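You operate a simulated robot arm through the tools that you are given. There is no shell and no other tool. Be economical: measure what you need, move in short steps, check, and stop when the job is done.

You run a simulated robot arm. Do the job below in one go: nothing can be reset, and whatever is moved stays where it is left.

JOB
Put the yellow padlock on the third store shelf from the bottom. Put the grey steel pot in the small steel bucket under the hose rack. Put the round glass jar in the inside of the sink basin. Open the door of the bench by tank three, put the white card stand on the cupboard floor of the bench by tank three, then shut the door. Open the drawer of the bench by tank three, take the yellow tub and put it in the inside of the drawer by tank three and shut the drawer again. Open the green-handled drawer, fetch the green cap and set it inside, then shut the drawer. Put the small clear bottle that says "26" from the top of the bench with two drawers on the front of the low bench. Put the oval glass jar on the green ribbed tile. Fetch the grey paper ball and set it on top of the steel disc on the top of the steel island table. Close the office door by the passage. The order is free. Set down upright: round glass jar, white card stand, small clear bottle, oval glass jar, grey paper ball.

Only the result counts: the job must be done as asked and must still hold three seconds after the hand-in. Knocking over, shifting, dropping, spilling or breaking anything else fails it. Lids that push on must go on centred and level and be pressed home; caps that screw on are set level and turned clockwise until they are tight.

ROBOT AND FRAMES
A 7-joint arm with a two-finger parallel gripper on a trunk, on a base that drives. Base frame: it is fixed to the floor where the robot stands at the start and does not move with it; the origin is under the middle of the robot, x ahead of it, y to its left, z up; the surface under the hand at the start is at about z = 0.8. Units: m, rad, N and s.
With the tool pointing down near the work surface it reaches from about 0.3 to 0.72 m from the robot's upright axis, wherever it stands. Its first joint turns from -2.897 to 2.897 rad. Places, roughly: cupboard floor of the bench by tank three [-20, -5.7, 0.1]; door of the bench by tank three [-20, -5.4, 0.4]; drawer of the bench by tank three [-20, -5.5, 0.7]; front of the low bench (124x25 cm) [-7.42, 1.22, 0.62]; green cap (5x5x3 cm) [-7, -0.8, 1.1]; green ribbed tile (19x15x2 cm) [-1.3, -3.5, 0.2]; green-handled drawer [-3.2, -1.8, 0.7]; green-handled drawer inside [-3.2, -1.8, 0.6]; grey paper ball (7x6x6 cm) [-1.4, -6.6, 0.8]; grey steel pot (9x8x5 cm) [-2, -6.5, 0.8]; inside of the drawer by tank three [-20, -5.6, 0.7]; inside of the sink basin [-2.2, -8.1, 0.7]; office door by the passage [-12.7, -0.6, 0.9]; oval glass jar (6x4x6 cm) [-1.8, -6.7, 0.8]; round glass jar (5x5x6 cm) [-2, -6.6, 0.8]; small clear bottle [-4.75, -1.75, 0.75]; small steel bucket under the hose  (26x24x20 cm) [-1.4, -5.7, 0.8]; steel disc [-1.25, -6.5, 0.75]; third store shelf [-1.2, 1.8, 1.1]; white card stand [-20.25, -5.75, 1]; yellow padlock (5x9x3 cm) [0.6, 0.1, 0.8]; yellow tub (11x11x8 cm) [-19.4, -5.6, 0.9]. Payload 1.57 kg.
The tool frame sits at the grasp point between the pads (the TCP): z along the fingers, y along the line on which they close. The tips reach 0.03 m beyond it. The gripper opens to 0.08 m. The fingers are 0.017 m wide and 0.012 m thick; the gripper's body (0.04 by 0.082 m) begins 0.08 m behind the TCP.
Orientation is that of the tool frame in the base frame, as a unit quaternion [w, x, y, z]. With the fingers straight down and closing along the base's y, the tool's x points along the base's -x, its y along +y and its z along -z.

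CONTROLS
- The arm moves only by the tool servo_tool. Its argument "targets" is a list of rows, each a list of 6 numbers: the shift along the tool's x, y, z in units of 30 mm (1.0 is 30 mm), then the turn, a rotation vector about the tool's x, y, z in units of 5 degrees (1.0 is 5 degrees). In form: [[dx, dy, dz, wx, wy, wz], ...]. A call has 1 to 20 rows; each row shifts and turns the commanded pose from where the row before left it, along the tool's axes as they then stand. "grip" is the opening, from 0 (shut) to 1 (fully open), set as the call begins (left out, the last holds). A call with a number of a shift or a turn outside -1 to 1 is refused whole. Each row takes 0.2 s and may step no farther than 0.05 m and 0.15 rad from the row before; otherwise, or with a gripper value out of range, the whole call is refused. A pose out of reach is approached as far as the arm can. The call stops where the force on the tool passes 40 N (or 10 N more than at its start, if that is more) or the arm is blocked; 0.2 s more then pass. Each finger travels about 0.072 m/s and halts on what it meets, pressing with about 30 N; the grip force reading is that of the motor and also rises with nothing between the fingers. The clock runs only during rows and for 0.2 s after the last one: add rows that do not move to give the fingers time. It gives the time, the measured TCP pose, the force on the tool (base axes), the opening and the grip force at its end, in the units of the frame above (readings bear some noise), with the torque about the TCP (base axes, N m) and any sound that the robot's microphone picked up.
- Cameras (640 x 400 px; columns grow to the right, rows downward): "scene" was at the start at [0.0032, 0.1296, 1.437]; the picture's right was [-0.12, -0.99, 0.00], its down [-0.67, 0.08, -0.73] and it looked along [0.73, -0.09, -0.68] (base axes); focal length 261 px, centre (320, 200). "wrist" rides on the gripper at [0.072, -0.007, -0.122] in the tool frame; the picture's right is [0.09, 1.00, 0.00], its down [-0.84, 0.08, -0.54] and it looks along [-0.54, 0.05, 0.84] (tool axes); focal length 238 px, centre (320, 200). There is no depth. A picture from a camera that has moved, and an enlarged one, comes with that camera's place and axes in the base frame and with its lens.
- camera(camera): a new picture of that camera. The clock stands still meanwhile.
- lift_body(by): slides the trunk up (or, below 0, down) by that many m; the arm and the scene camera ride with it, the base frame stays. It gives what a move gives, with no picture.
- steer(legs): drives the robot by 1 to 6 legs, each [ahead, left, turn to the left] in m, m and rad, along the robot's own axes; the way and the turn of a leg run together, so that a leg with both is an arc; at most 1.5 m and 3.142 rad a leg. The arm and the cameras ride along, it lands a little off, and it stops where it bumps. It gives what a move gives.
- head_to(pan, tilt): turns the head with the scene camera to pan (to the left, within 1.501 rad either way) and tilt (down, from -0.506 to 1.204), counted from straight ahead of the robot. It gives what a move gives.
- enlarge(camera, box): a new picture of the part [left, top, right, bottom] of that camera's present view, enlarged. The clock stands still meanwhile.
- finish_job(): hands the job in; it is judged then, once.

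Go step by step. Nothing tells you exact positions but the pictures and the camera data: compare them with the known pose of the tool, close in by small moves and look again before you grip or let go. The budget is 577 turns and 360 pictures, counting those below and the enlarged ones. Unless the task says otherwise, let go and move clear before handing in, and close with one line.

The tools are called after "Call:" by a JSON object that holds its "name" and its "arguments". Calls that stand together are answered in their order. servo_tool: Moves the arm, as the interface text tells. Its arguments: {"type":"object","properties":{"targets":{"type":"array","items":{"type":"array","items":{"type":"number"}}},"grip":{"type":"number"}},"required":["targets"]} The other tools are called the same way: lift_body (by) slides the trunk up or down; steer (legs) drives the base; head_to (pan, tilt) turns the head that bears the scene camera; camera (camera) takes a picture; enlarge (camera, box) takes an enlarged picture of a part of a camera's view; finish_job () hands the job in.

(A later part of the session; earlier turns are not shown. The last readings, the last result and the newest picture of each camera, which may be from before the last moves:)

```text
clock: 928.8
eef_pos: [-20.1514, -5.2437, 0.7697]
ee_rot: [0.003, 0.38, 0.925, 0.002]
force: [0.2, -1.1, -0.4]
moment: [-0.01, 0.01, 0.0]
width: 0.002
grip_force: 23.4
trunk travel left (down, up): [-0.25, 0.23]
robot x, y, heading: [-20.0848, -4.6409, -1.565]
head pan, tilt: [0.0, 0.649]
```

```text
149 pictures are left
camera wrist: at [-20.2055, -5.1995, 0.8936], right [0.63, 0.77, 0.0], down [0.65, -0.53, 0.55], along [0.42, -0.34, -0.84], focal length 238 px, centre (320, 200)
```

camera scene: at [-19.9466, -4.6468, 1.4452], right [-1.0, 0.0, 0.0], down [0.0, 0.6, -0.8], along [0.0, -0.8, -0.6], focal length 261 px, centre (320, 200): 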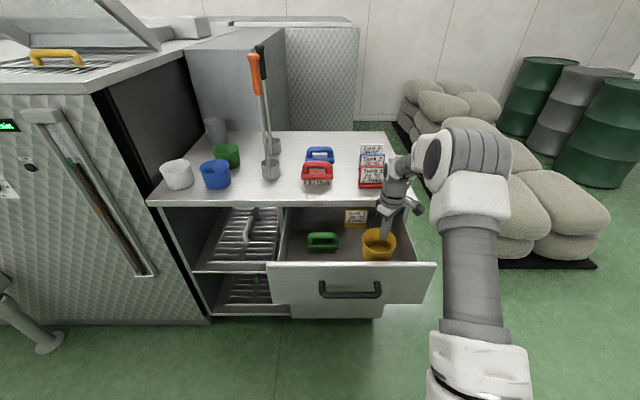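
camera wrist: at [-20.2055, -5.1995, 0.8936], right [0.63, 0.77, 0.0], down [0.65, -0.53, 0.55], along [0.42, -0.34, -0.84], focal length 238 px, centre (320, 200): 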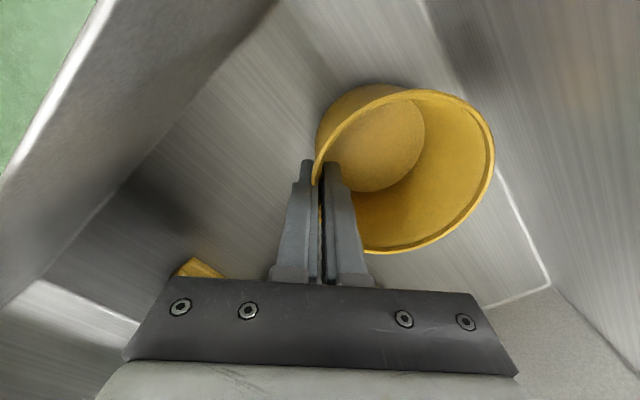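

Call:
{"name": "servo_tool", "arguments": {"targets": [[0, 0, 0.25, 0, 0, 0], [0, 0, 0, 0, 0, 0]]}}

Call:
{"name": "servo_tool", "arguments": {"targets": [[0, 0, 0.25, 0, 0, 0], [0, 0, 0, 0, 0, 0]]}}

Call:
{"name": "servo_tool", "arguments": {"targets": [[0, 0, 0.2, 0, 0, 0], [0, 0, 0, 0, 0, 0]]}}

```text
clock: 929.4
eef_pos: [-20.1505, -5.245, 0.7642]
ee_rot: [0.002, 0.381, 0.925, -0.001]
force: [-2.8, -2.5, 14.2]
moment: [0.9, -0.27, 0.14]
width: 0.0024
grip_force: 24.1
trunk travel left (down, up): [-0.25, 0.23]
robot x, y, heading: [-20.0874, -4.6356, -1.566]
head pan, tilt: [0.0, 0.649]
```

```text
clock: 930.0
eef_pos: [-20.1498, -5.2444, 0.7554]
ee_rot: [0.004, 0.381, 0.925, 0.0]
force: [-1.8, -0.8, 17.8]
moment: [0.79, -0.71, 0.2]
width: 0.0042
grip_force: 24.8
trunk travel left (down, up): [-0.25, 0.23]
robot x, y, heading: [-20.0894, -4.6387, -1.572]
head pan, tilt: [0.0, 0.649]
```

```text
clock: 930.6
eef_pos: [-20.1511, -5.2437, 0.7496]
ee_rot: [0.001, 0.38, 0.925, 0.001]
force: [-2.7, -1.1, 16.8]
moment: [0.97, -0.75, 0.11]
width: 0.0038
grip_force: 24.7
trunk travel left (down, up): [-0.25, 0.23]
robot x, y, heading: [-20.0888, -4.6399, -1.571]
head pan, tilt: [0.0, 0.649]
```

Contact with the drawer floor. Release with a small opening and lift straight out.

Call:
{"name": "servo_tool", "arguments": {"targets": [[0, 0, -0.1, 0, 0, 0], [0, 0, 0, 0, 0, 0], [0, 0, 0, 0, 0, 0]], "grip": 0.35}}

Call:
{"name": "servo_tool", "arguments": {"targets": [[0, 0, -0.3, 0, 0, 0], [0, 0, -0.6, 0, 0, 0], [0, 0, -1, 0, 0, 0], [0, 0, -1, 0, 0, 0], [0, 0, -1, 0, 0, 0], [0, 0, -1, 0, 0, 0], [0, 0, -1, 0, 0, 0], [0, 0, -1, 0, 0, 0], [0, 0, -1, 0, 0, 0], [0, 0, -1, 0, 0, 0], [0, 0, -1, 0, 0, 0]]}}

Call:
{"name": "camera", "arguments": {"camera": "wrist"}}

Call:
{"name": "enlarge", "arguments": {"camera": "scene", "box": [260, 130, 450, 300]}}

```text
clock: 931.4
eef_pos: [-20.1488, -5.2446, 0.752]
ee_rot: [0.003, 0.381, 0.925, 0.001]
force: [0.3, -0.3, 0.3]
moment: [-0.02, 0.0, 0.0]
width: 0.0279
grip_force: 0.1
trunk travel left (down, up): [-0.25, 0.23]
robot x, y, heading: [-20.0868, -4.64, -1.566]
head pan, tilt: [0.0, 0.649]
```

```text
clock: 933.8
eef_pos: [-20.1487, -5.242, 1.0471]
ee_rot: [0.002, 0.38, 0.925, 0.001]
force: [-0.3, -0.1, 0.2]
moment: [0.01, 0.03, -0.02]
width: 0.028
grip_force: 0.0
trunk travel left (down, up): [-0.25, 0.23]
robot x, y, heading: [-20.0839, -4.6409, -1.567]
head pan, tilt: [0.0, 0.649]
```

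```text
148 pictures are left
camera wrist: at [-20.2033, -5.1969, 1.1702], right [0.63, 0.77, 0.0], down [0.65, -0.53, 0.54], along [0.42, -0.34, -0.84], focal length 238 px, centre (320, 200)
```

wrist: 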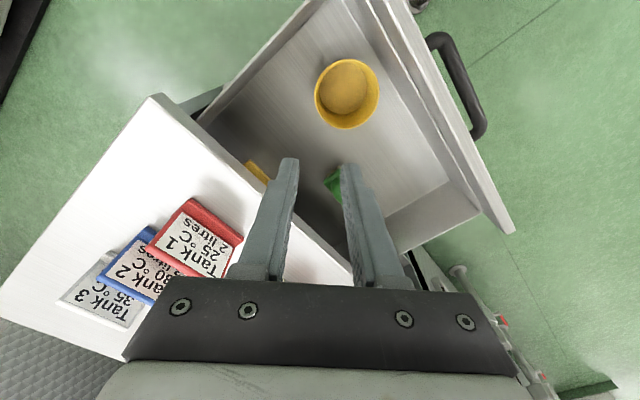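

```text
2.35 times, centred on (355, 215) of scene
camera zoom: at [-19.9466, -4.6468, 1.4452], right [-1.0, 0.0, 0.0], down [0.0, 0.6, -0.8], along [0.0, -0.8, -0.6], focal length 615 px, centre (238, 165)
```

zoom: 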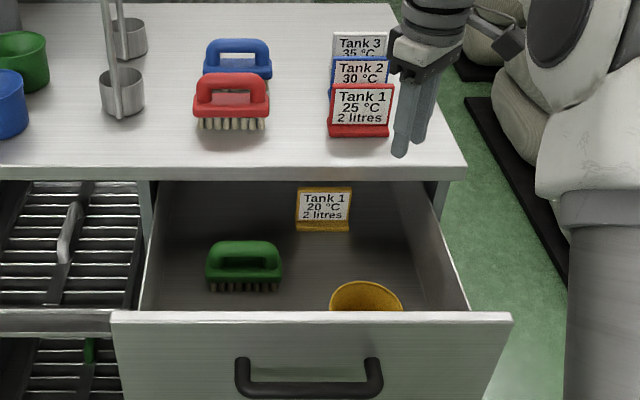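

Tub sits in the drawer. Now shut it: hand to neutral yaw, tilt 45° forward with closed fingers to push the drawer front.

Call:
{"name": "steer", "arguments": {"legs": [[-0.3, 0.1, 0]]}}

Call:
{"name": "servo_tool", "arguments": {"targets": [[0, 0, 0, 0, 0, 1], [0, 0, 0, 0, 0, 1], [0, 0, 0, 0, 0, 1], [0, 0, 0, 0, 0, 1], [0, 0, 0, 0, 0, 1], [0, 0, 0, 0, 0, 1], [0, 0, 0, 0, 0, 1], [0, 0, 0, 0, 0, 1], [0, 0, 0, 0, 0, 1], [0, 0, 0, 0, -1, 0], [0, 0, 0, 0, -1, 0], [0, 0, 0, 0, -1, 0], [0, 0, 0, 0, -1, 0], [0, 0, 0, 0, -1, 0], [0, 0, 0, 0, -1, 0], [0, 0, 0, 0, -1, 0], [0, 0, 0, 0, -1, 0], [0, 0, 0, 0, -1, 0], [0, 0, 0, 0, 0, 0]], "grip": 0}}

Call:
{"name": "camera", "arguments": {"camera": "scene"}}

```text
clock: 936.4
eef_pos: [-20.0477, -4.9416, 1.0455]
ee_rot: [0.003, 0.377, 0.926, 0.0]
force: [-0.4, -0.3, -0.5]
moment: [-0.04, -0.02, -0.01]
width: 0.0281
grip_force: 0.0
trunk travel left (down, up): [-0.25, 0.23]
robot x, y, heading: [-19.9876, -4.3351, -1.558]
head pan, tilt: [0.0, 0.649]
```

```text
clock: 940.4
eef_pos: [-20.0475, -4.942, 1.047]
ee_rot: [0.273, 0.651, 0.656, -0.268]
force: [0.8, -0.6, -0.1]
moment: [0.0, 0.04, 0.01]
width: 0.0
grip_force: 21.3
trunk travel left (down, up): [-0.25, 0.23]
robot x, y, heading: [-19.9885, -4.338, -1.56]
head pan, tilt: [0.0, 0.649]
```

```text
146 pictures are left
camera scene: at [-19.8483, -4.3456, 1.4452], right [-1.0, -0.01, 0.0], down [0.0, 0.6, -0.8], along [0.01, -0.8, -0.6], focal length 261 px, centre (320, 200)
```

scene: 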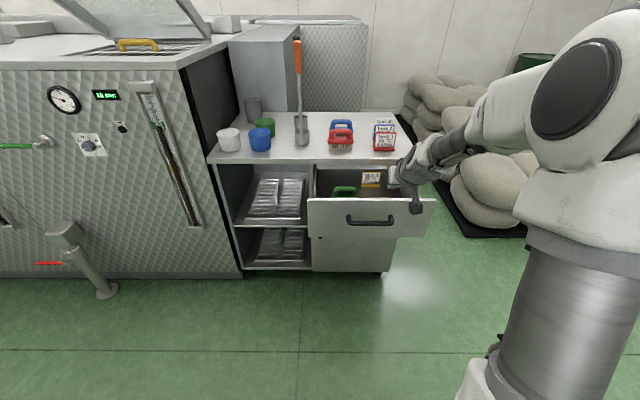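

Call:
{"name": "servo_tool", "arguments": {"targets": [[0.9, 0, 0.9, 0, 0, 0], [0.9, 0, 0.9, 0, 0, 0], [0.9, 0, 0.9, 0, 0, 0], [0.9, 0, 0.9, 0, 0, 0], [0.88, 0, 0.88, 0, 0, 0], [0, 0, 0, 0, 0, 0]]}}

Call:
{"name": "camera", "arguments": {"camera": "wrist"}}

Call:
{"name": "enlarge", "arguments": {"camera": "scene", "box": [290, 130, 450, 280]}}

```text
clock: 941.8
eef_pos: [-20.0466, -4.9422, 0.8577]
ee_rot: [0.273, 0.65, 0.657, -0.268]
force: [0.7, 0.2, -0.1]
moment: [0.0, -0.01, 0.01]
width: 0.0002
grip_force: 21.4
trunk travel left (down, up): [-0.25, 0.23]
robot x, y, heading: [-19.9876, -4.3423, -1.561]
head pan, tilt: [0.0, 0.649]
```

```text
145 pictures are left
camera wrist: at [-20.0536, -4.8064, 0.8945], right [1.0, 0.08, -0.06], down [0.08, -0.21, 0.98], along [0.06, -0.98, -0.21], focal length 238 px, centre (320, 200)
```

wrist: 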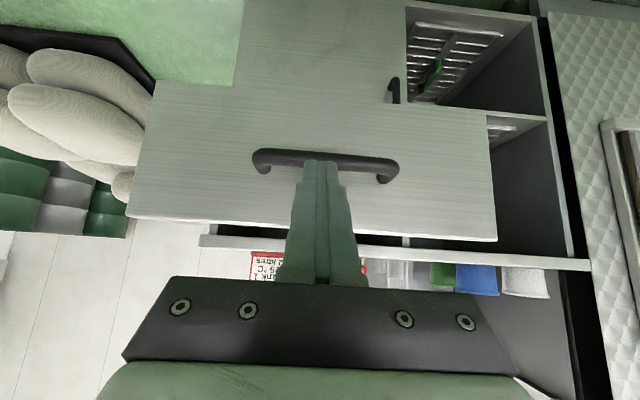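

```text
2.67 times, centred on (370, 205) of scene
camera zoom: at [-19.8483, -4.3458, 1.4452], right [-1.0, -0.01, 0.0], down [0.0, 0.6, -0.8], along [0.01, -0.8, -0.6], focal length 697 px, centre (187, 187)
```

zoom: 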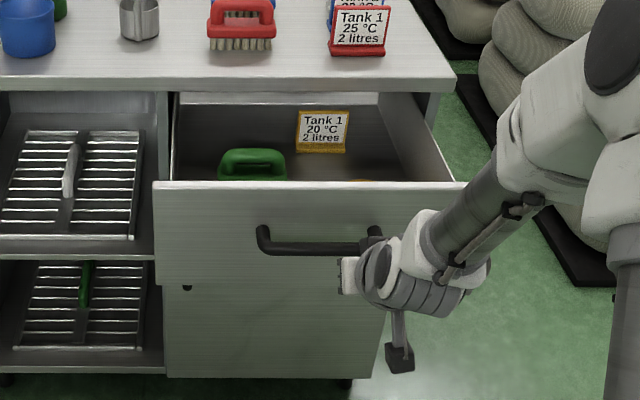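

Call:
{"name": "steer", "arguments": {"legs": [[0.38, 0, 0]]}}

Call:
{"name": "camera", "arguments": {"camera": "scene"}}

Call:
{"name": "camera", "arguments": {"camera": "wrist"}}

```text
clock: 944.8
eef_pos: [-20.0502, -5.3168, 0.8583]
ee_rot: [0.273, 0.653, 0.654, -0.269]
force: [-0.2, -0.9, -0.5]
moment: [0.01, -0.01, 0.01]
width: 0.0001
grip_force: 21.6
trunk travel left (down, up): [-0.25, 0.23]
robot x, y, heading: [-19.9882, -4.7124, -1.567]
head pan, tilt: [0.0, 0.649]
```

```text
143 pictures are left
camera scene: at [-19.8471, -4.7212, 1.4452], right [-1.0, 0.0, 0.0], down [0.0, 0.6, -0.8], along [0.0, -0.8, -0.6], focal length 261 px, centre (320, 200)
```

scene: 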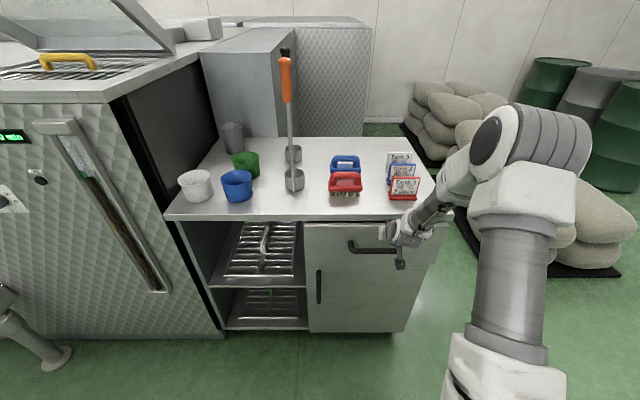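

```text
142 pictures are left
camera wrist: at [-20.0562, -5.1803, 0.8951], right [1.0, 0.07, -0.06], down [0.07, -0.21, 0.98], along [0.05, -0.98, -0.21], focal length 238 px, centre (320, 200)
```

wrist: 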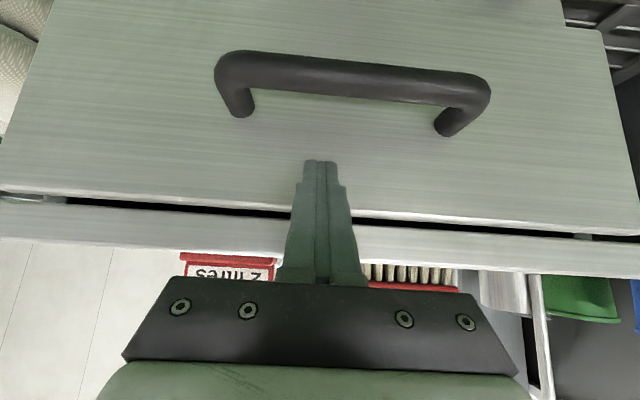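

Almost shut. Push the last centimetres with the arm.

Call:
{"name": "servo_tool", "arguments": {"targets": [[-0.35, 0, 0.35, 0, 0, 0], [-0.35, 0, 0.35, 0, 0, 0], [-0.3, 0, 0.3, 0, 0, 0], [0, 0, 0, 0, 0, 0]]}}

Call:
{"name": "camera", "arguments": {"camera": "wrist"}}

```text
clock: 945.6
eef_pos: [-20.0508, -5.3458, 0.8512]
ee_rot: [0.266, 0.656, 0.656, -0.261]
force: [1.4, 27.5, 18.6]
moment: [-0.06, -0.21, 0.07]
width: 0.0002
grip_force: 21.1
trunk travel left (down, up): [-0.25, 0.23]
robot x, y, heading: [-19.9875, -4.7119, -1.574]
head pan, tilt: [0.0, 0.649]
stopped in row 3: the force on the tool passed its limit at 56 N (the readings are from after the stop); the commanded pose is now the measured one
```

```text
141 pictures are left
camera wrist: at [-20.0553, -5.2099, 0.8912], right [1.0, 0.07, -0.06], down [0.07, -0.23, 0.97], along [0.05, -0.97, -0.23], focal length 238 px, centre (320, 200)
```

wrist: 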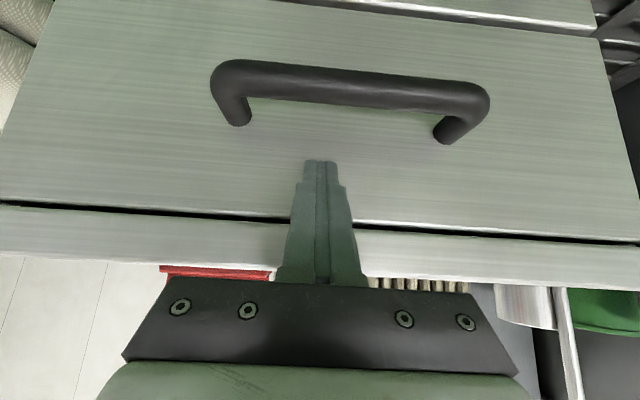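

Drawer is shut against its stop. Back off, pitch the hand to horizontal (closing sideways) and lower to the door handle height.

Call:
{"name": "steer", "arguments": {"legs": [[-0.35, 0.1, 0]]}}

Call:
{"name": "servo_tool", "arguments": {"targets": [[0, 0, 0, 0, -1, 0], [0, 0, 0, 0, -1, 0], [0, 0, 0, 0, -1, 0], [0, 0, 0, 0, -1, 0], [0, 0, 0, 0, -1, 0], [0, 0, 0, 0, -1, 0], [0, 0, 0, 0, -1, 0], [0, 0, 0, 0, -1, 0], [0, 0, 0, 0, -1, 0], [1, 0, 0, 0, 0, 0], [1, 0, 0, 0, 0, 0], [1, 0, 0, 0, 0, 0], [1, 0, 0, 0, 0, 0], [1, 0, 0, 0, 0, 0], [1, 0, 0, 0, 0, 0], [1, 0, 0, 0, 0, 0], [0, 0, 0, 0, 0, 0]], "grip": 1}}

Call:
{"name": "camera", "arguments": {"camera": "scene"}}

Call:
{"name": "camera", "arguments": {"camera": "wrist"}}

```text
clock: 948.4
eef_pos: [-19.9515, -5.005, 0.8512]
ee_rot: [0.267, 0.656, 0.655, -0.263]
force: [-1.1, -0.2, 0.4]
moment: [-0.02, 0.0, 0.01]
width: 0.0001
grip_force: 21.6
trunk travel left (down, up): [-0.25, 0.23]
robot x, y, heading: [-19.8883, -4.3673, -1.572]
head pan, tilt: [0.0, 0.649]
```

```text
clock: 952.0
eef_pos: [-19.9525, -4.9993, 0.6425]
ee_rot: [0.497, 0.506, 0.503, -0.494]
force: [-0.3, -0.7, -0.1]
moment: [0.04, 0.02, 0.01]
width: 0.0801
grip_force: 0.0
trunk travel left (down, up): [-0.25, 0.23]
robot x, y, heading: [-19.8863, -4.37, -1.575]
head pan, tilt: [0.0, 0.649]
```

```text
140 pictures are left
camera scene: at [-19.7466, -4.3783, 1.4452], right [-1.0, 0.0, 0.0], down [0.0, 0.6, -0.8], along [0.0, -0.8, -0.6], focal length 261 px, centre (320, 200)
```

scene: 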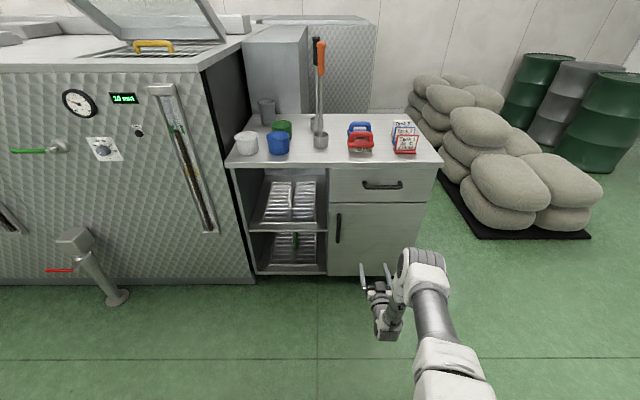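

```text
139 pictures are left
camera wrist: at [-19.9566, -4.8766, 0.5739], right [1.0, 0.0, -0.09], down [0.07, 0.53, 0.85], along [0.05, -0.85, 0.52], focal length 238 px, centre (320, 200)
```

wrist: 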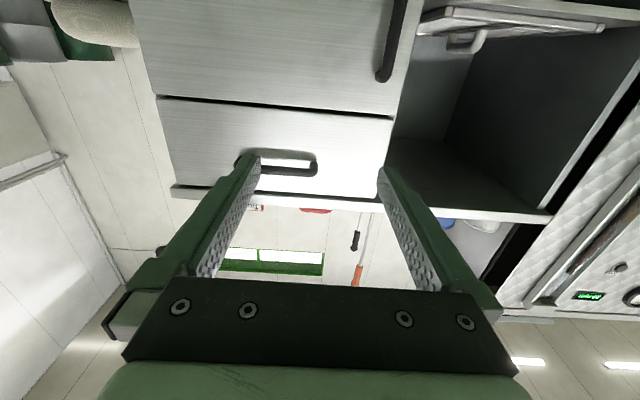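

Handle at ≈[-19.838,-5.347,0.47–0.60]. Align.

Call:
{"name": "servo_tool", "arguments": {"targets": [[0.9, 0.95, 0, 0, 0, 0], [0.9, 0.95, 0, 0, 0, 0], [0.9, 0.95, 0, 0, 0, 0], [0.9, 0.95, 0, 0, 0, 0], [0, 0, 1, 0, 0, 0], [0, 0, 1, 0, 0, 0], [0, 0, 0, 0, 0, 0]]}}

Call:
{"name": "camera", "arguments": {"camera": "wrist"}}

Call:
{"name": "enlarge", "arguments": {"camera": "scene", "box": [280, 170, 460, 310]}}

```text
clock: 953.6
eef_pos: [-19.8312, -5.0424, 0.5558]
ee_rot: [0.497, 0.506, 0.503, -0.494]
force: [-0.3, 0.0, 0.1]
moment: [0.0, -0.01, -0.01]
width: 0.0799
grip_force: 0.0
out of reach, approached as far as the arm can: row 4, 5, 6
trunk travel left (down, up): [-0.25, 0.23]
robot x, y, heading: [-19.8872, -4.3719, -1.572]
head pan, tilt: [0.0, 0.649]
```

```text
138 pictures are left
camera wrist: at [-19.8359, -4.9192, 0.487], right [1.0, 0.0, -0.09], down [0.07, 0.53, 0.85], along [0.05, -0.85, 0.52], focal length 238 px, centre (320, 200)
```

wrist: 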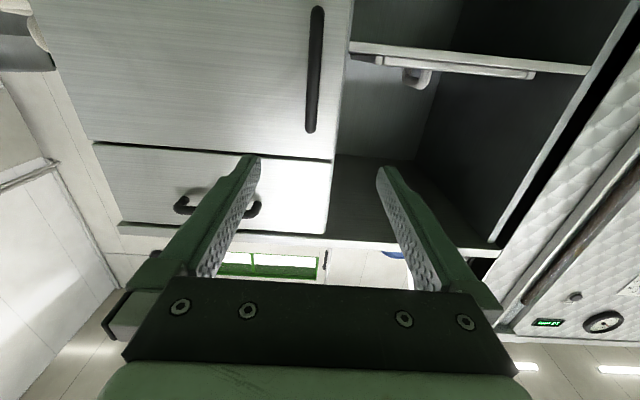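

```text
2.86 times, centred on (370, 240) of scene
camera zoom: at [-19.7466, -4.3783, 1.4452], right [-1.0, 0.0, 0.0], down [0.0, 0.6, -0.8], along [0.0, -0.8, -0.6], focal length 747 px, centre (177, 86)
```

zoom: 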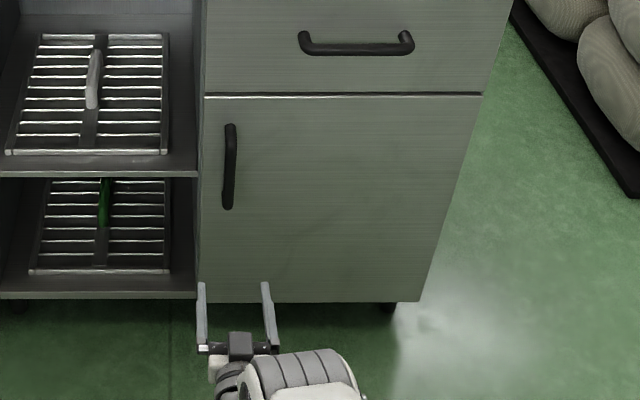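

The handle spans z≈0.43–0.60; lower the trunk 3 cm, nudge left, then drive forward to it.

Call:
{"name": "lift_body", "arguments": {"by": -0.03}}

Call:
{"name": "steer", "arguments": {"legs": [[0.24, -0.008, 0]]}}

Call:
{"name": "camera", "arguments": {"camera": "wrist"}}

```text
clock: 954.3
eef_pos: [-19.8311, -5.0408, 0.5253]
ee_rot: [0.497, 0.506, 0.504, -0.493]
force: [0.3, -0.4, 0.0]
moment: [-0.03, -0.07, 0.04]
width: 0.0798
grip_force: 0.1
trunk travel left (down, up): [-0.22, 0.26]
robot x, y, heading: [-19.8861, -4.3711, -1.574]
head pan, tilt: [0.0, 0.649]
```

```text
clock: 956.5
eef_pos: [-19.837, -5.2869, 0.5261]
ee_rot: [0.497, 0.506, 0.504, -0.493]
force: [0.5, -0.2, 0.9]
moment: [-0.03, 0.01, -0.05]
width: 0.0801
grip_force: 0.1
trunk travel left (down, up): [-0.22, 0.26]
robot x, y, heading: [-19.8959, -4.6196, -1.573]
head pan, tilt: [0.0, 0.649]
```

```text
136 pictures are left
camera wrist: at [-19.8424, -5.165, 0.4572], right [1.0, 0.01, -0.09], down [0.07, 0.53, 0.85], along [0.05, -0.85, 0.52], focal length 238 px, centre (320, 200)
```

wrist: 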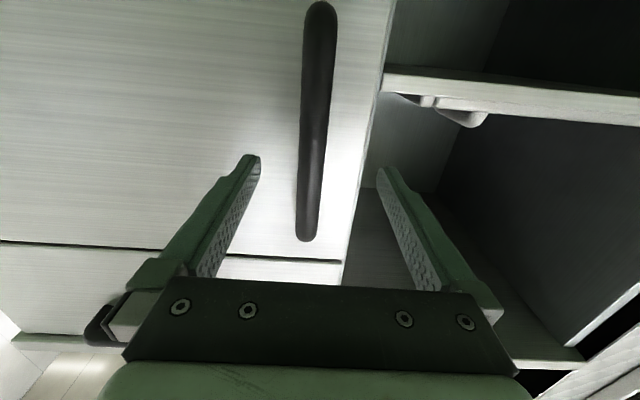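

Call:
{"name": "steer", "arguments": {"legs": [[0.043, 0, 0]]}}

Call:
{"name": "servo_tool", "arguments": {"targets": [[0, 0, 0, 0, 0, 0], [0, 0, 0, 0, 0, 0], [0, 0, 0, 0, 0, 0], [0, 0, 0, 0, 0, 0], [0, 0, 0, 0, 0, 0]], "grip": 0}}

Call:
{"name": "camera", "arguments": {"camera": "wrist"}}

```text
clock: 957.5
eef_pos: [-19.8377, -5.3304, 0.5261]
ee_rot: [0.498, 0.505, 0.504, -0.493]
force: [-0.1, -0.1, 0.9]
moment: [0.03, 0.01, -0.01]
width: 0.08
grip_force: 0.1
trunk travel left (down, up): [-0.22, 0.26]
robot x, y, heading: [-19.8946, -4.6589, -1.572]
head pan, tilt: [0.0, 0.649]
```

```text
clock: 958.7
eef_pos: [-19.8438, -5.3298, 0.5245]
ee_rot: [0.496, 0.508, 0.501, -0.495]
force: [-34.9, 0.5, 1.6]
moment: [-0.18, 0.39, 0.06]
width: 0.0198
grip_force: 33.5
trunk travel left (down, up): [-0.22, 0.26]
robot x, y, heading: [-19.8969, -4.6566, -1.576]
head pan, tilt: [0.0, 0.649]
```

```text
135 pictures are left
camera wrist: at [-19.8469, -5.2078, 0.457], right [1.0, -0.01, -0.08], down [0.08, 0.53, 0.85], along [0.04, -0.85, 0.52], focal length 238 px, centre (320, 200)
```

wrist: 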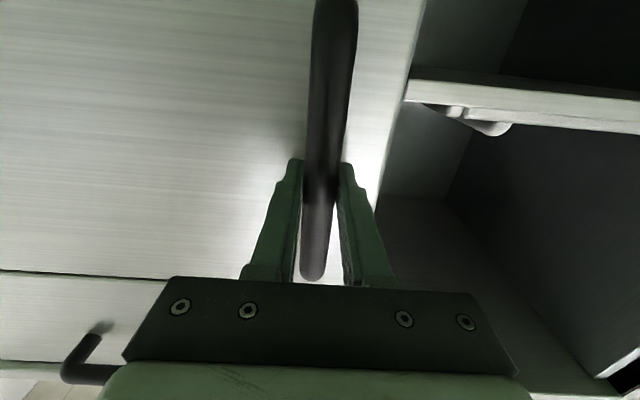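

Handle gripped. Pull the door open by backing 13 cm with a slight shift west.

Call:
{"name": "servo_tool", "arguments": {"targets": [[0, -0.2, 0, 0, 0, 0], [0, 0, 0, 0, 0, 0]]}}

Call:
{"name": "steer", "arguments": {"legs": [[-0.06, -0.005, 0], [-0.07, -0.018, 0]]}}

Call:
{"name": "camera", "arguments": {"camera": "scene"}}

```text
clock: 959.3
eef_pos: [-19.8429, -5.3293, 0.5249]
ee_rot: [0.498, 0.506, 0.504, -0.493]
force: [-20.4, -1.5, -5.9]
moment: [-0.24, 0.2, -0.13]
width: 0.0196
grip_force: 34.1
trunk travel left (down, up): [-0.22, 0.26]
robot x, y, heading: [-19.8976, -4.661, -1.571]
head pan, tilt: [0.0, 0.649]
```

```text
clock: 961.1
eef_pos: [-19.8713, -5.2136, 0.5264]
ee_rot: [0.494, 0.509, 0.5, -0.496]
force: [0.6, 0.0, -1.4]
moment: [-0.02, 0.23, 0.04]
width: 0.0197
grip_force: 34.1
trunk travel left (down, up): [-0.22, 0.26]
robot x, y, heading: [-19.9138, -4.5396, -1.57]
head pan, tilt: [0.0, 0.649]
stopped in leg 2: the force on the tool passed its limit at 42 N (the readings are from after the stop); the commanded pose is now the measured one
```

```text
134 pictures are left
camera scene: at [-19.7746, -4.5492, 1.4153], right [-1.0, 0.0, 0.0], down [0.0, 0.6, -0.8], along [0.0, -0.8, -0.6], focal length 261 px, centre (320, 200)
```

scene: 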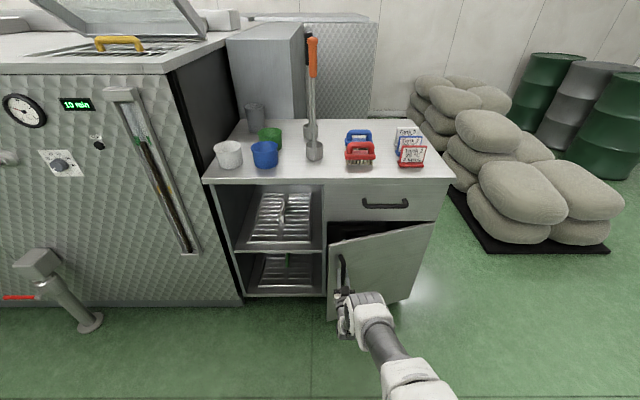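

Door is ajar ~18°. Release, back away, and bring the hand vertical to push the door from inside.

Call:
{"name": "servo_tool", "arguments": {"targets": [[0, 0, 0, 0, 0, 0], [0, 0, 0, 0, 0, 0], [0, 0, 0, 0, 0, 0], [0, 0, -0.5, 0, 0, 0], [0, 0, -1, 0, 0, 0], [0, 0, 0, 0, 0, 0]], "grip": 1}}

Call:
{"name": "steer", "arguments": {"legs": [[-0.15, 0, 0]]}}

Call:
{"name": "servo_tool", "arguments": {"targets": [[-1, 0, 0, 0, 1, 0], [-1, 0, 0, 0, 1, 0], [-0.8, 0, 0, 0, 1, 0], [0, 0, 0, 0, 1, 0], [0, 0, 0, 0, 1, 0], [0, 0, 0, 0, 1, 0], [0, 0, 0, 0, 1, 0], [0, 0, 0, 0, 1, 0], [0, 0, 0, 0, 1, 0], [0, 0, 0, 0, 1, 0], [0, 0, 0, 0, 1, 0], [0, 0, 0, 0, 1, 0], [0, 0, 0, 0, 1, 0], [0, 0, 0, 0, 1, 0], [0, 0, 0, 0, 1, 0], [0, 0, 0, 0, 1, 0], [0, 0, 0, 0, 1, 0], [0, 0, 0, 0, 1, 0], [0, 0, 0, 0, 0, 0]], "grip": 0}}

Call:
{"name": "camera", "arguments": {"camera": "wrist"}}

Call:
{"name": "camera", "arguments": {"camera": "scene"}}

```text
clock: 962.5
eef_pos: [-19.8669, -5.1684, 0.5264]
ee_rot: [0.493, 0.51, 0.499, -0.497]
force: [1.3, -0.2, 0.7]
moment: [-0.03, -0.01, -0.03]
width: 0.08
grip_force: 0.0
trunk travel left (down, up): [-0.22, 0.26]
robot x, y, heading: [-19.9155, -4.5406, -1.572]
head pan, tilt: [0.0, 0.649]
```

```text
clock: 964.1
eef_pos: [-19.868, -5.015, 0.5264]
ee_rot: [0.494, 0.509, 0.5, -0.497]
force: [0.8, 0.2, 0.0]
moment: [0.01, -0.02, -0.02]
width: 0.0801
grip_force: 0.0
trunk travel left (down, up): [-0.22, 0.26]
robot x, y, heading: [-19.9117, -4.3887, -1.573]
head pan, tilt: [0.0, 0.649]
```

```text
clock: 968.1
eef_pos: [-19.8683, -5.0219, 0.611]
ee_rot: [-0.005, 0.712, 0.702, 0.008]
force: [-0.3, -0.3, 0.6]
moment: [0.01, -0.04, 0.0]
width: 0.0
grip_force: 21.6
trunk travel left (down, up): [-0.22, 0.26]
robot x, y, heading: [-19.9137, -4.3889, -1.571]
head pan, tilt: [0.0, 0.649]
```

```text
133 pictures are left
camera wrist: at [-19.8732, -4.9541, 0.7348], right [1.0, 0.08, 0.01], down [0.06, -0.85, 0.53], along [0.05, -0.52, -0.85], focal length 238 px, centre (320, 200)
```

wrist: 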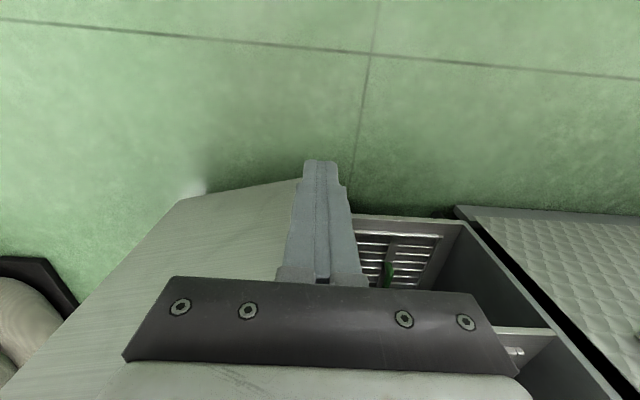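

```text
132 pictures are left
camera scene: at [-19.7742, -4.3952, 1.4152], right [-1.0, 0.0, 0.0], down [0.0, 0.6, -0.8], along [0.0, -0.8, -0.6], focal length 261 px, centre (320, 200)
```

scene: 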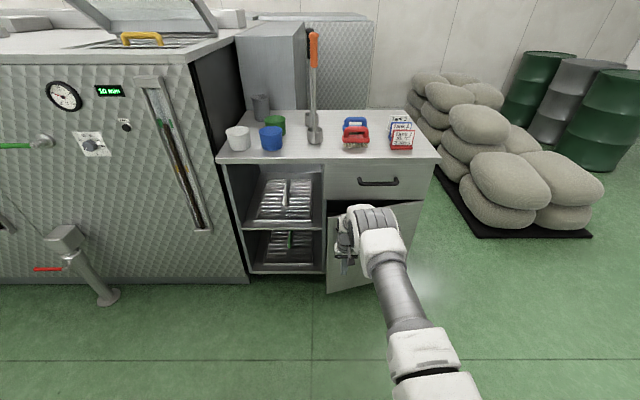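

I'll tilt the hand 30°, dip the fingertips behind the door's top edge from above, and sweep it open.

Call:
{"name": "servo_tool", "arguments": {"targets": [[0, 0, -1, 0, 0, 0], [0, 0, -1, 0, 0, 0], [0, 0, -1, 0, 0, 0], [0, 0, -1, 0, 0, 0], [0, 0, -1, 0, 0, 0], [0, 0, -1, 0, 0, 0], [0, 0, -1, 0, 0, 0], [0, 0, 0, 0, -1, 0], [0, 0, 0, 0, -1, 0], [0, 0, 0, 0, -1, 0], [0, 0, 0, 0, -1, 0], [0, 0, 0, 0, -1, 0], [0, 0, 0, 0, -1, 0], [0, 0, 0, 0, 0, 0]]}}

Call:
{"name": "steer", "arguments": {"legs": [[0.22, 0, 0]]}}

Call:
{"name": "camera", "arguments": {"camera": "wrist"}}

Call:
{"name": "camera", "arguments": {"camera": "scene"}}

```text
clock: 971.1
eef_pos: [-19.8702, -5.0272, 0.8188]
ee_rot: [0.178, 0.689, 0.68, -0.176]
force: [0.1, -0.2, -0.3]
moment: [0.01, -0.02, 0.0]
width: 0.0
grip_force: 21.2
trunk travel left (down, up): [-0.22, 0.26]
robot x, y, heading: [-19.9139, -4.3887, -1.574]
head pan, tilt: [0.0, 0.649]
```

```text
clock: 973.2
eef_pos: [-19.8728, -5.2518, 0.8204]
ee_rot: [0.178, 0.691, 0.678, -0.177]
force: [0.0, 0.5, 0.1]
moment: [0.0, 0.05, -0.03]
width: 0.0002
grip_force: 21.4
trunk travel left (down, up): [-0.22, 0.26]
robot x, y, heading: [-19.9132, -4.6093, -1.582]
head pan, tilt: [0.0, 0.649]
```

```text
131 pictures are left
camera wrist: at [-19.8768, -5.1304, 0.8924], right [1.0, 0.06, -0.04], down [0.06, -0.47, 0.88], along [0.04, -0.88, -0.47], focal length 238 px, centre (320, 200)
```

wrist: 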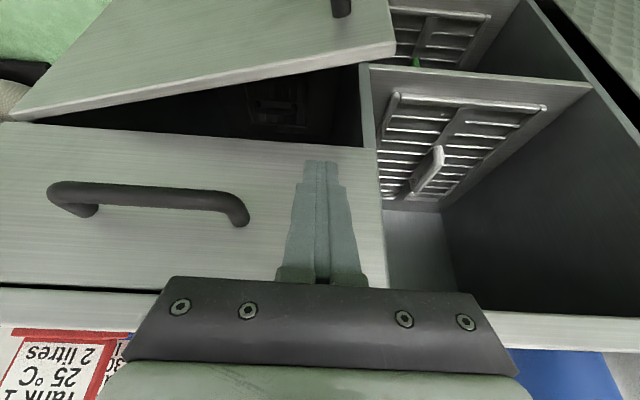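

```text
130 pictures are left
camera scene: at [-19.7753, -4.6201, 1.4152], right [-1.0, 0.01, 0.0], down [0.0, 0.6, -0.8], along [-0.01, -0.8, -0.6], focal length 261 px, centre (320, 200)
```

scene: 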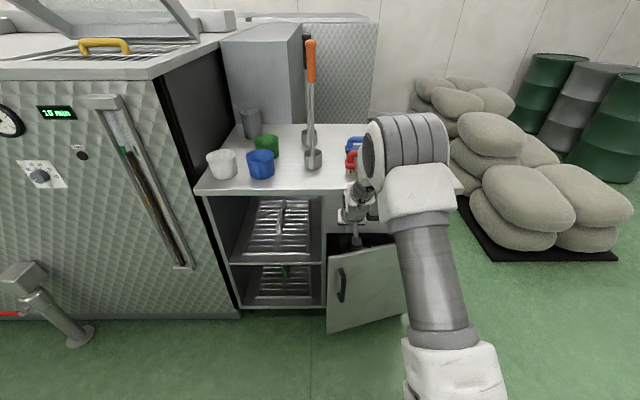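

Call:
{"name": "servo_tool", "arguments": {"targets": [[-0.62, -0.45, 0.35, 0, 0, 0], [-0.62, -0.45, 0.35, 0, 0, 0], [0.47, 0, 0.85, 0, 0, 0], [0.47, 0, 0.85, 0, 0, 0], [0.47, 0, 0.85, 0, 0, 0], [0, 0, 0, 0, 0, 0]]}}

Call:
{"name": "camera", "arguments": {"camera": "wrist"}}

Call:
{"name": "camera", "arguments": {"camera": "scene"}}

```text
clock: 974.6
eef_pos: [-19.8994, -5.2934, 0.7306]
ee_rot: [0.178, 0.691, 0.678, -0.177]
force: [-0.4, 0.0, 0.2]
moment: [-0.02, -0.01, -0.01]
width: 0.0
grip_force: 21.3
trunk travel left (down, up): [-0.22, 0.26]
robot x, y, heading: [-19.9182, -4.6132, -1.581]
head pan, tilt: [0.0, 0.649]
```

```text
129 pictures are left
camera wrist: at [-19.9036, -5.171, 0.8042], right [1.0, 0.06, -0.04], down [0.06, -0.47, 0.88], along [0.04, -0.88, -0.47], focal length 238 px, centre (320, 200)
```

wrist: 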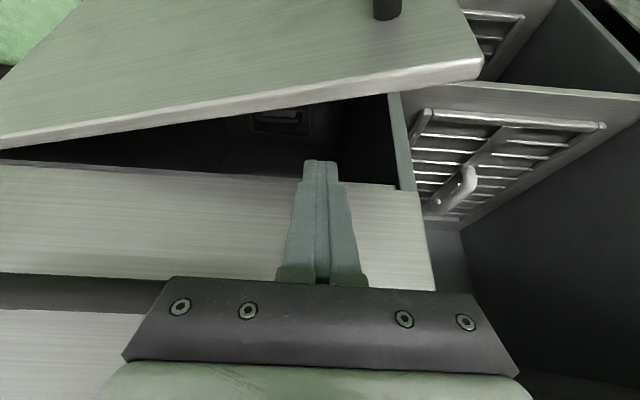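

```text
128 pictures are left
camera scene: at [-19.7753, -4.6202, 1.4152], right [-1.0, 0.01, 0.0], down [0.0, 0.6, -0.8], along [-0.01, -0.8, -0.6], focal length 261 px, centre (320, 200)
```

scene: 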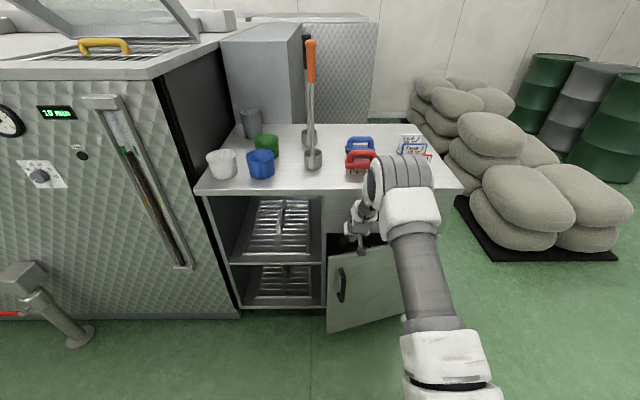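

Call:
{"name": "servo_tool", "arguments": {"targets": [[0.47, 0, 0.85, 0, 0, 0], [0.47, 0, 0.85, 0, 0, 0], [0.47, 0, 0.85, 0, 0, 0], [0, 0, 0, 0, 0, 0]]}}

Call:
{"name": "camera", "arguments": {"camera": "wrist"}}

```text
clock: 975.4
eef_pos: [-19.8973, -5.3055, 0.6672]
ee_rot: [0.192, 0.686, 0.676, -0.187]
force: [2.2, 0.9, 14.4]
moment: [0.17, 0.13, 0.05]
width: 0.0
grip_force: 21.7
trunk travel left (down, up): [-0.22, 0.26]
robot x, y, heading: [-19.9133, -4.6114, -1.579]
head pan, tilt: [0.0, 0.649]
stopped in row 3: the force on the tool passed its limit at 55 N (the readings are from after the stop); the commanded pose is now the measured one
```

```text
127 pictures are left
camera wrist: at [-19.9015, -5.1817, 0.7353], right [1.0, 0.07, -0.04], down [0.06, -0.44, 0.9], along [0.04, -0.9, -0.44], focal length 238 px, centre (320, 200)
```

wrist: 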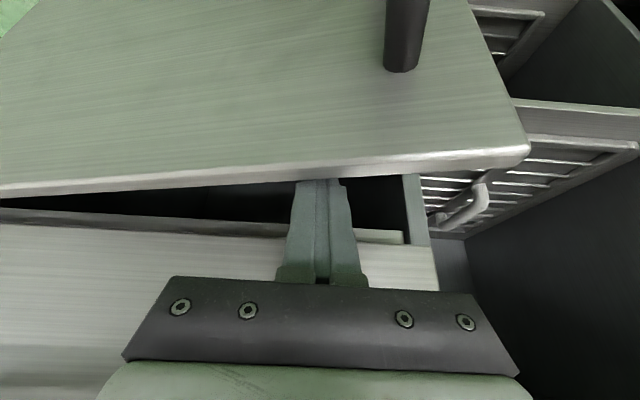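

Fingertips are behind the door. Sweep it open along the arc.

Call:
{"name": "servo_tool", "arguments": {"targets": [[-0.16, 0, -0.29, 0, 0, 0], [0.87, 0, -0.49, 0, 0, 0], [0.845, -0.43, -0.47, 0, 0, 0], [0.845, -0.43, -0.47, 0, 0, 0], [0.685, -0.55, -0.38, 0, 0, 0], [0.685, -0.55, -0.38, 0, 0, 0], [0.6, -0.68, -0.33, 0, 0, 0], [0.6, -0.68, -0.33, 0, 0, 0]]}}

Call:
{"name": "camera", "arguments": {"camera": "scene"}}

Call:
{"name": "camera", "arguments": {"camera": "wrist"}}

```text
clock: 977.2
eef_pos: [-19.9963, -5.1258, 0.6666]
ee_rot: [0.189, 0.688, 0.675, -0.187]
force: [1.9, 2.5, 12.3]
moment: [0.16, 0.14, -0.11]
width: 0.0
grip_force: 21.1
trunk travel left (down, up): [-0.22, 0.26]
robot x, y, heading: [-19.9135, -4.6103, -1.573]
head pan, tilt: [0.0, 0.649]
```

```text
126 pictures are left
camera scene: at [-19.7749, -4.6194, 1.4153], right [-1.0, 0.01, 0.0], down [0.0, 0.6, -0.8], along [-0.01, -0.8, -0.6], focal length 261 px, centre (320, 200)
```

scene: 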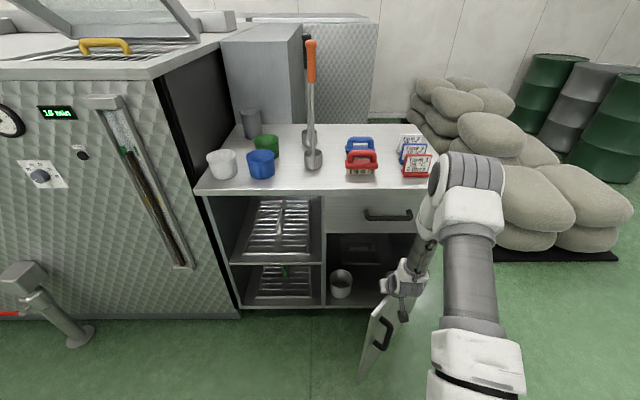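

```text
125 pictures are left
camera wrist: at [-19.9998, -5.0019, 0.7359], right [1.0, 0.07, -0.04], down [0.06, -0.44, 0.89], along [0.04, -0.89, -0.45], focal length 238 px, centre (320, 200)
```

wrist: 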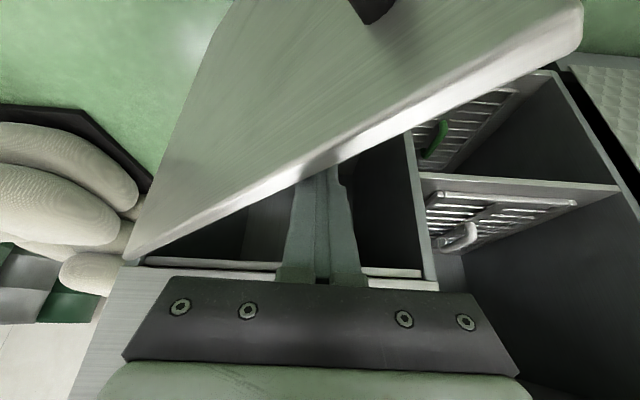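

Call:
{"name": "servo_tool", "arguments": {"targets": [[0.48, -0.78, -0.27, 0, 0, 0], [0.48, -0.78, -0.27, 0, 0, 0], [0.35, -0.87, -0.19, 0, 0, 0], [0.35, -0.87, -0.19, 0, 0, 0], [0.22, -0.93, -0.12, 0, 0, 0], [0.22, -0.93, -0.12, 0, 0, 0], [0.05, -0.95, 0, 0, 0, 0], [0, -0.95, 0, 0, 0, 0]]}}

Call:
{"name": "camera", "arguments": {"camera": "scene"}}

```text
clock: 977.9
eef_pos: [-20.0372, -5.0927, 0.6664]
ee_rot: [0.191, 0.685, 0.678, -0.185]
force: [5.6, 5.2, 19.6]
moment: [0.24, 0.23, -0.1]
width: 0.0
grip_force: 20.8
trunk travel left (down, up): [-0.22, 0.26]
robot x, y, heading: [-19.9167, -4.6082, -1.576]
head pan, tilt: [0.0, 0.649]
stopped in row 3: the force on the tool passed its limit at 44 N (the readings are from after the stop); the commanded pose is now the measured one
```

```text
124 pictures are left
camera scene: at [-19.7739, -4.6187, 1.415], right [-1.0, 0.01, 0.0], down [0.0, 0.6, -0.8], along [-0.01, -0.8, -0.6], focal length 261 px, centre (320, 200)
```

scene: 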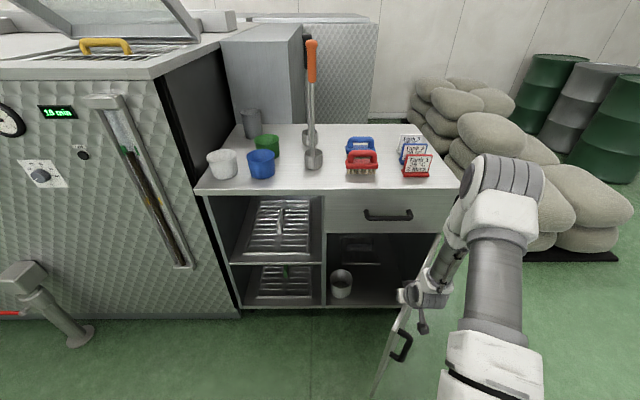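

Call:
{"name": "servo_tool", "arguments": {"targets": [[-0.2, 0, -0.35, 0, 0, 0], [0.3, -0.9, -0.17, 0, 0, 0], [0.22, -0.93, -0.12, 0, 0, 0], [0.22, -0.93, -0.12, 0, 0, 0], [0.05, -0.95, 0, 0, 0, 0], [0, -0.95, 0, 0, 0, 0]]}}

Call:
{"name": "camera", "arguments": {"camera": "scene"}}

Call:
{"name": "camera", "arguments": {"camera": "wrist"}}

```text
clock: 979.3
eef_pos: [-20.1804, -5.0655, 0.6758]
ee_rot: [0.188, 0.687, 0.677, -0.184]
force: [0.6, -0.9, -0.4]
moment: [0.01, 0.0, 0.0]
width: 0.0004
grip_force: 21.9
trunk travel left (down, up): [-0.22, 0.26]
robot x, y, heading: [-19.9164, -4.6131, -1.578]
head pan, tilt: [0.0, 0.649]
```

```text
123 pictures are left
camera scene: at [-19.7749, -4.62, 1.4152], right [-1.0, 0.01, 0.0], down [0.0, 0.6, -0.8], along [0.0, -0.8, -0.6], focal length 261 px, centre (320, 200)
```

scene: 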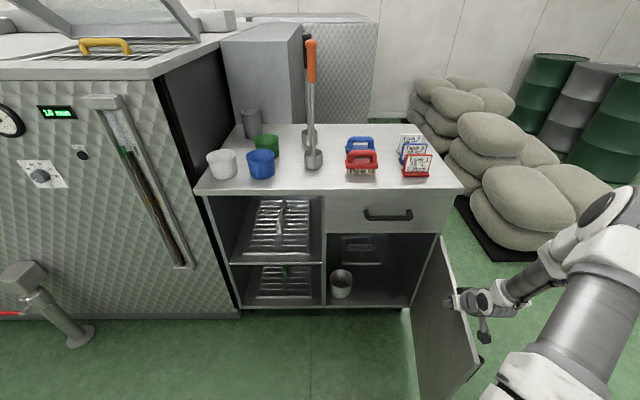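

```text
122 pictures are left
camera wrist: at [-20.1843, -4.9417, 0.7459], right [1.0, 0.07, -0.04], down [0.06, -0.45, 0.89], along [0.05, -0.89, -0.45], focal length 238 px, centre (320, 200)
```

wrist: 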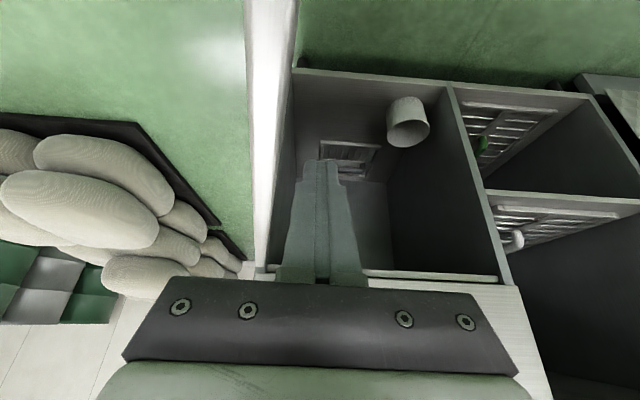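

Door is open ~95°. The cupboard floor holds a cup at ≈[-19.91,-5.50]; I'll put the card at ≈[-20.08,-5.48]. Raise the hand, make it vertical and yawed for the card.

Call:
{"name": "servo_tool", "arguments": {"targets": [[-0.5, 0, -0.91, 0, 0, 0], [-0.5, 0, -0.91, 0, 0, 0], [-0.5, 0, -0.91, 0, 0, 0], [-0.5, 0, -0.91, 0, 0, 0], [-0.5, 0, -0.91, 0, 0, 0], [-0.5, 0, -0.91, 0, 0, 0], [-0.5, 0, -0.91, 0, 0, 0], [-0.5, 0, -0.91, 0, 0, 0], [0, 0, 0, 0, 1, 0], [0, 0, 0, 0, 1, 0], [0, 0, 0, 0, 1, 0], [0, 0, 0, 0, 1, 0], [0, 0, 0, 0, 1, 0], [0, 0, 0, 0, 1, 0], [0, 0, -1, 0, 0, 0], [0, 0, -1, 0, 0, 0], [0, 0, -1, 0, 0, 0], [0, 0, -1, 0, 0, 0], [0, 0, -1, 0, 0, 0]]}}

Call:
{"name": "servo_tool", "arguments": {"targets": [[0, 0, 0, 0, 0, 1], [0, 0, 0, 0, 0, 1], [0, 0, 0, 0, 0, 1], [0, 0, 0, 0, 0, 1], [0, 0, 0, 0, 0, 1], [0, 0, 0, 0, 0, 1], [0, 0, 0, 0, 0, 1], [0, 0, 0, 0, 0, 1], [0, 0, 0, 0, 0, 1], [0, 0, 0, 0, 0, 1], [0, 0, 0, 0, 0, 1], [0, 0, 0, 0, 0, 1], [0, 0, 0, 0, 0, 1], [0, 0, 0, 0, 0, 1], [0, 0, 0, 0, 0, 1], [0, 0, 0, 0, 0, 1], [0, 0, 0, 0, 0, 1], [0, 0, 0, 0, 0, 1], [0, 0, 0, 0, 0, 0]], "grip": 0.7}}

Call:
{"name": "camera", "arguments": {"camera": "scene"}}

Call:
{"name": "camera", "arguments": {"camera": "wrist"}}

```text
clock: 983.3
eef_pos: [-20.1816, -5.0531, 1.073]
ee_rot: [0.007, 0.711, 0.703, 0.0]
force: [-0.1, 0.2, -0.2]
moment: [0.01, 0.0, -0.05]
width: 0.0004
grip_force: 21.0
trunk travel left (down, up): [-0.22, 0.26]
robot x, y, heading: [-19.9153, -4.6125, -1.579]
head pan, tilt: [0.0, 0.649]
```

```text
clock: 987.3
eef_pos: [-20.1835, -5.0545, 1.0723]
ee_rot: [0.005, 1.0, -0.006, 0.006]
force: [-0.3, 0.1, -0.1]
moment: [0.0, 0.02, 0.0]
width: 0.0562
grip_force: 0.0
trunk travel left (down, up): [-0.22, 0.26]
robot x, y, heading: [-19.9165, -4.6107, -1.579]
head pan, tilt: [0.0, 0.649]
```

```text
121 pictures are left
camera scene: at [-19.7751, -4.6199, 1.4152], right [-1.0, 0.01, 0.0], down [0.0, 0.6, -0.8], along [0.0, -0.8, -0.6], focal length 261 px, centre (320, 200)
```

scene: 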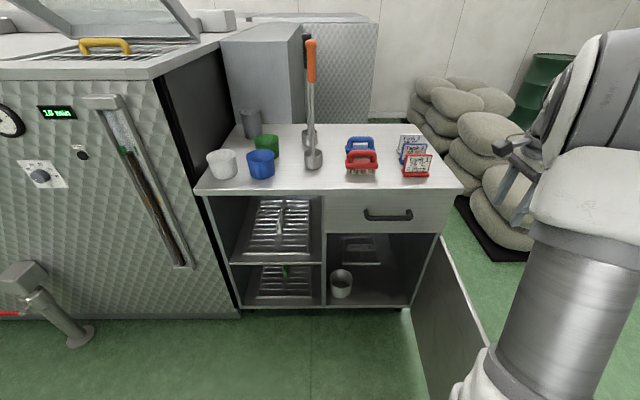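

```text
120 pictures are left
camera wrist: at [-20.1112, -5.0493, 1.197], right [0.08, -1.0, 0.01], down [-0.84, -0.06, 0.53], along [-0.53, -0.05, -0.85], focal length 238 px, centre (320, 200)
```

wrist: 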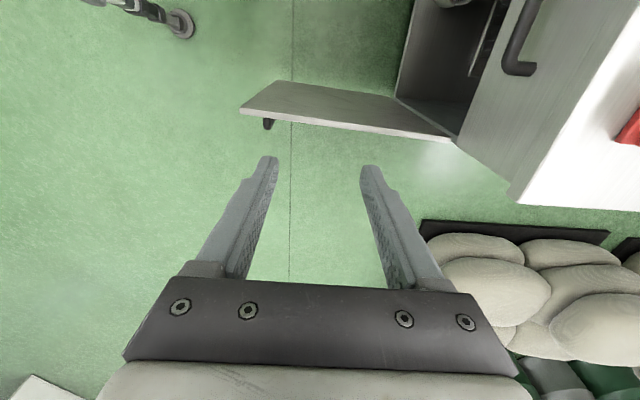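

Call:
{"name": "steer", "arguments": {"legs": [[0.2, 0.035, 0.005], [0.19, 0, 0]]}}

Call:
{"name": "camera", "arguments": {"camera": "wrist"}}

Call:
{"name": "camera", "arguments": {"camera": "scene"}}

```text
clock: 990.7
eef_pos: [-20.1487, -5.448, 1.0727]
ee_rot: [0.006, 1.0, -0.003, 0.006]
force: [0.3, 0.4, 0.6]
moment: [0.03, 0.0, -0.01]
width: 0.0558
grip_force: 0.0
trunk travel left (down, up): [-0.22, 0.26]
robot x, y, heading: [-19.8841, -5.0053, -1.572]
head pan, tilt: [0.0, 0.649]
```

```text
119 pictures are left
camera wrist: at [-20.0764, -5.4418, 1.1971], right [0.08, -1.0, 0.01], down [-0.84, -0.07, 0.53], along [-0.53, -0.05, -0.85], focal length 238 px, centre (320, 200)
```

wrist: 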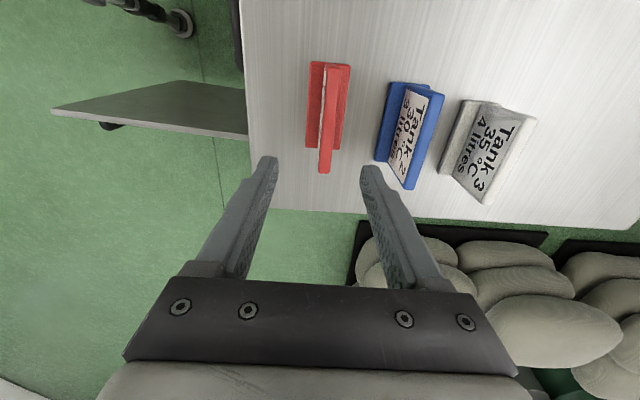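

```text
118 pictures are left
camera scene: at [-19.7416, -5.0115, 1.4152], right [-1.0, 0.0, 0.0], down [0.0, 0.6, -0.8], along [0.0, -0.8, -0.6], focal length 261 px, centre (320, 200)
```

scene: 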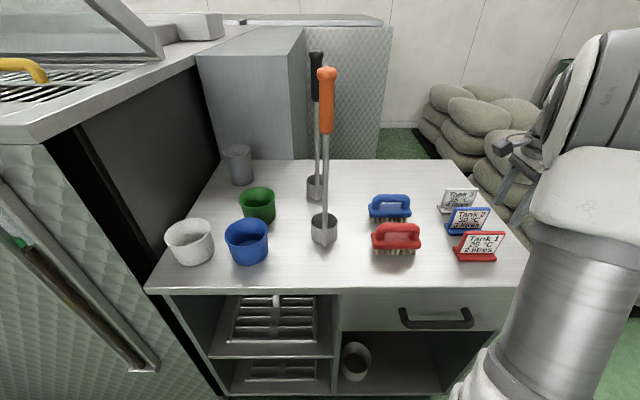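

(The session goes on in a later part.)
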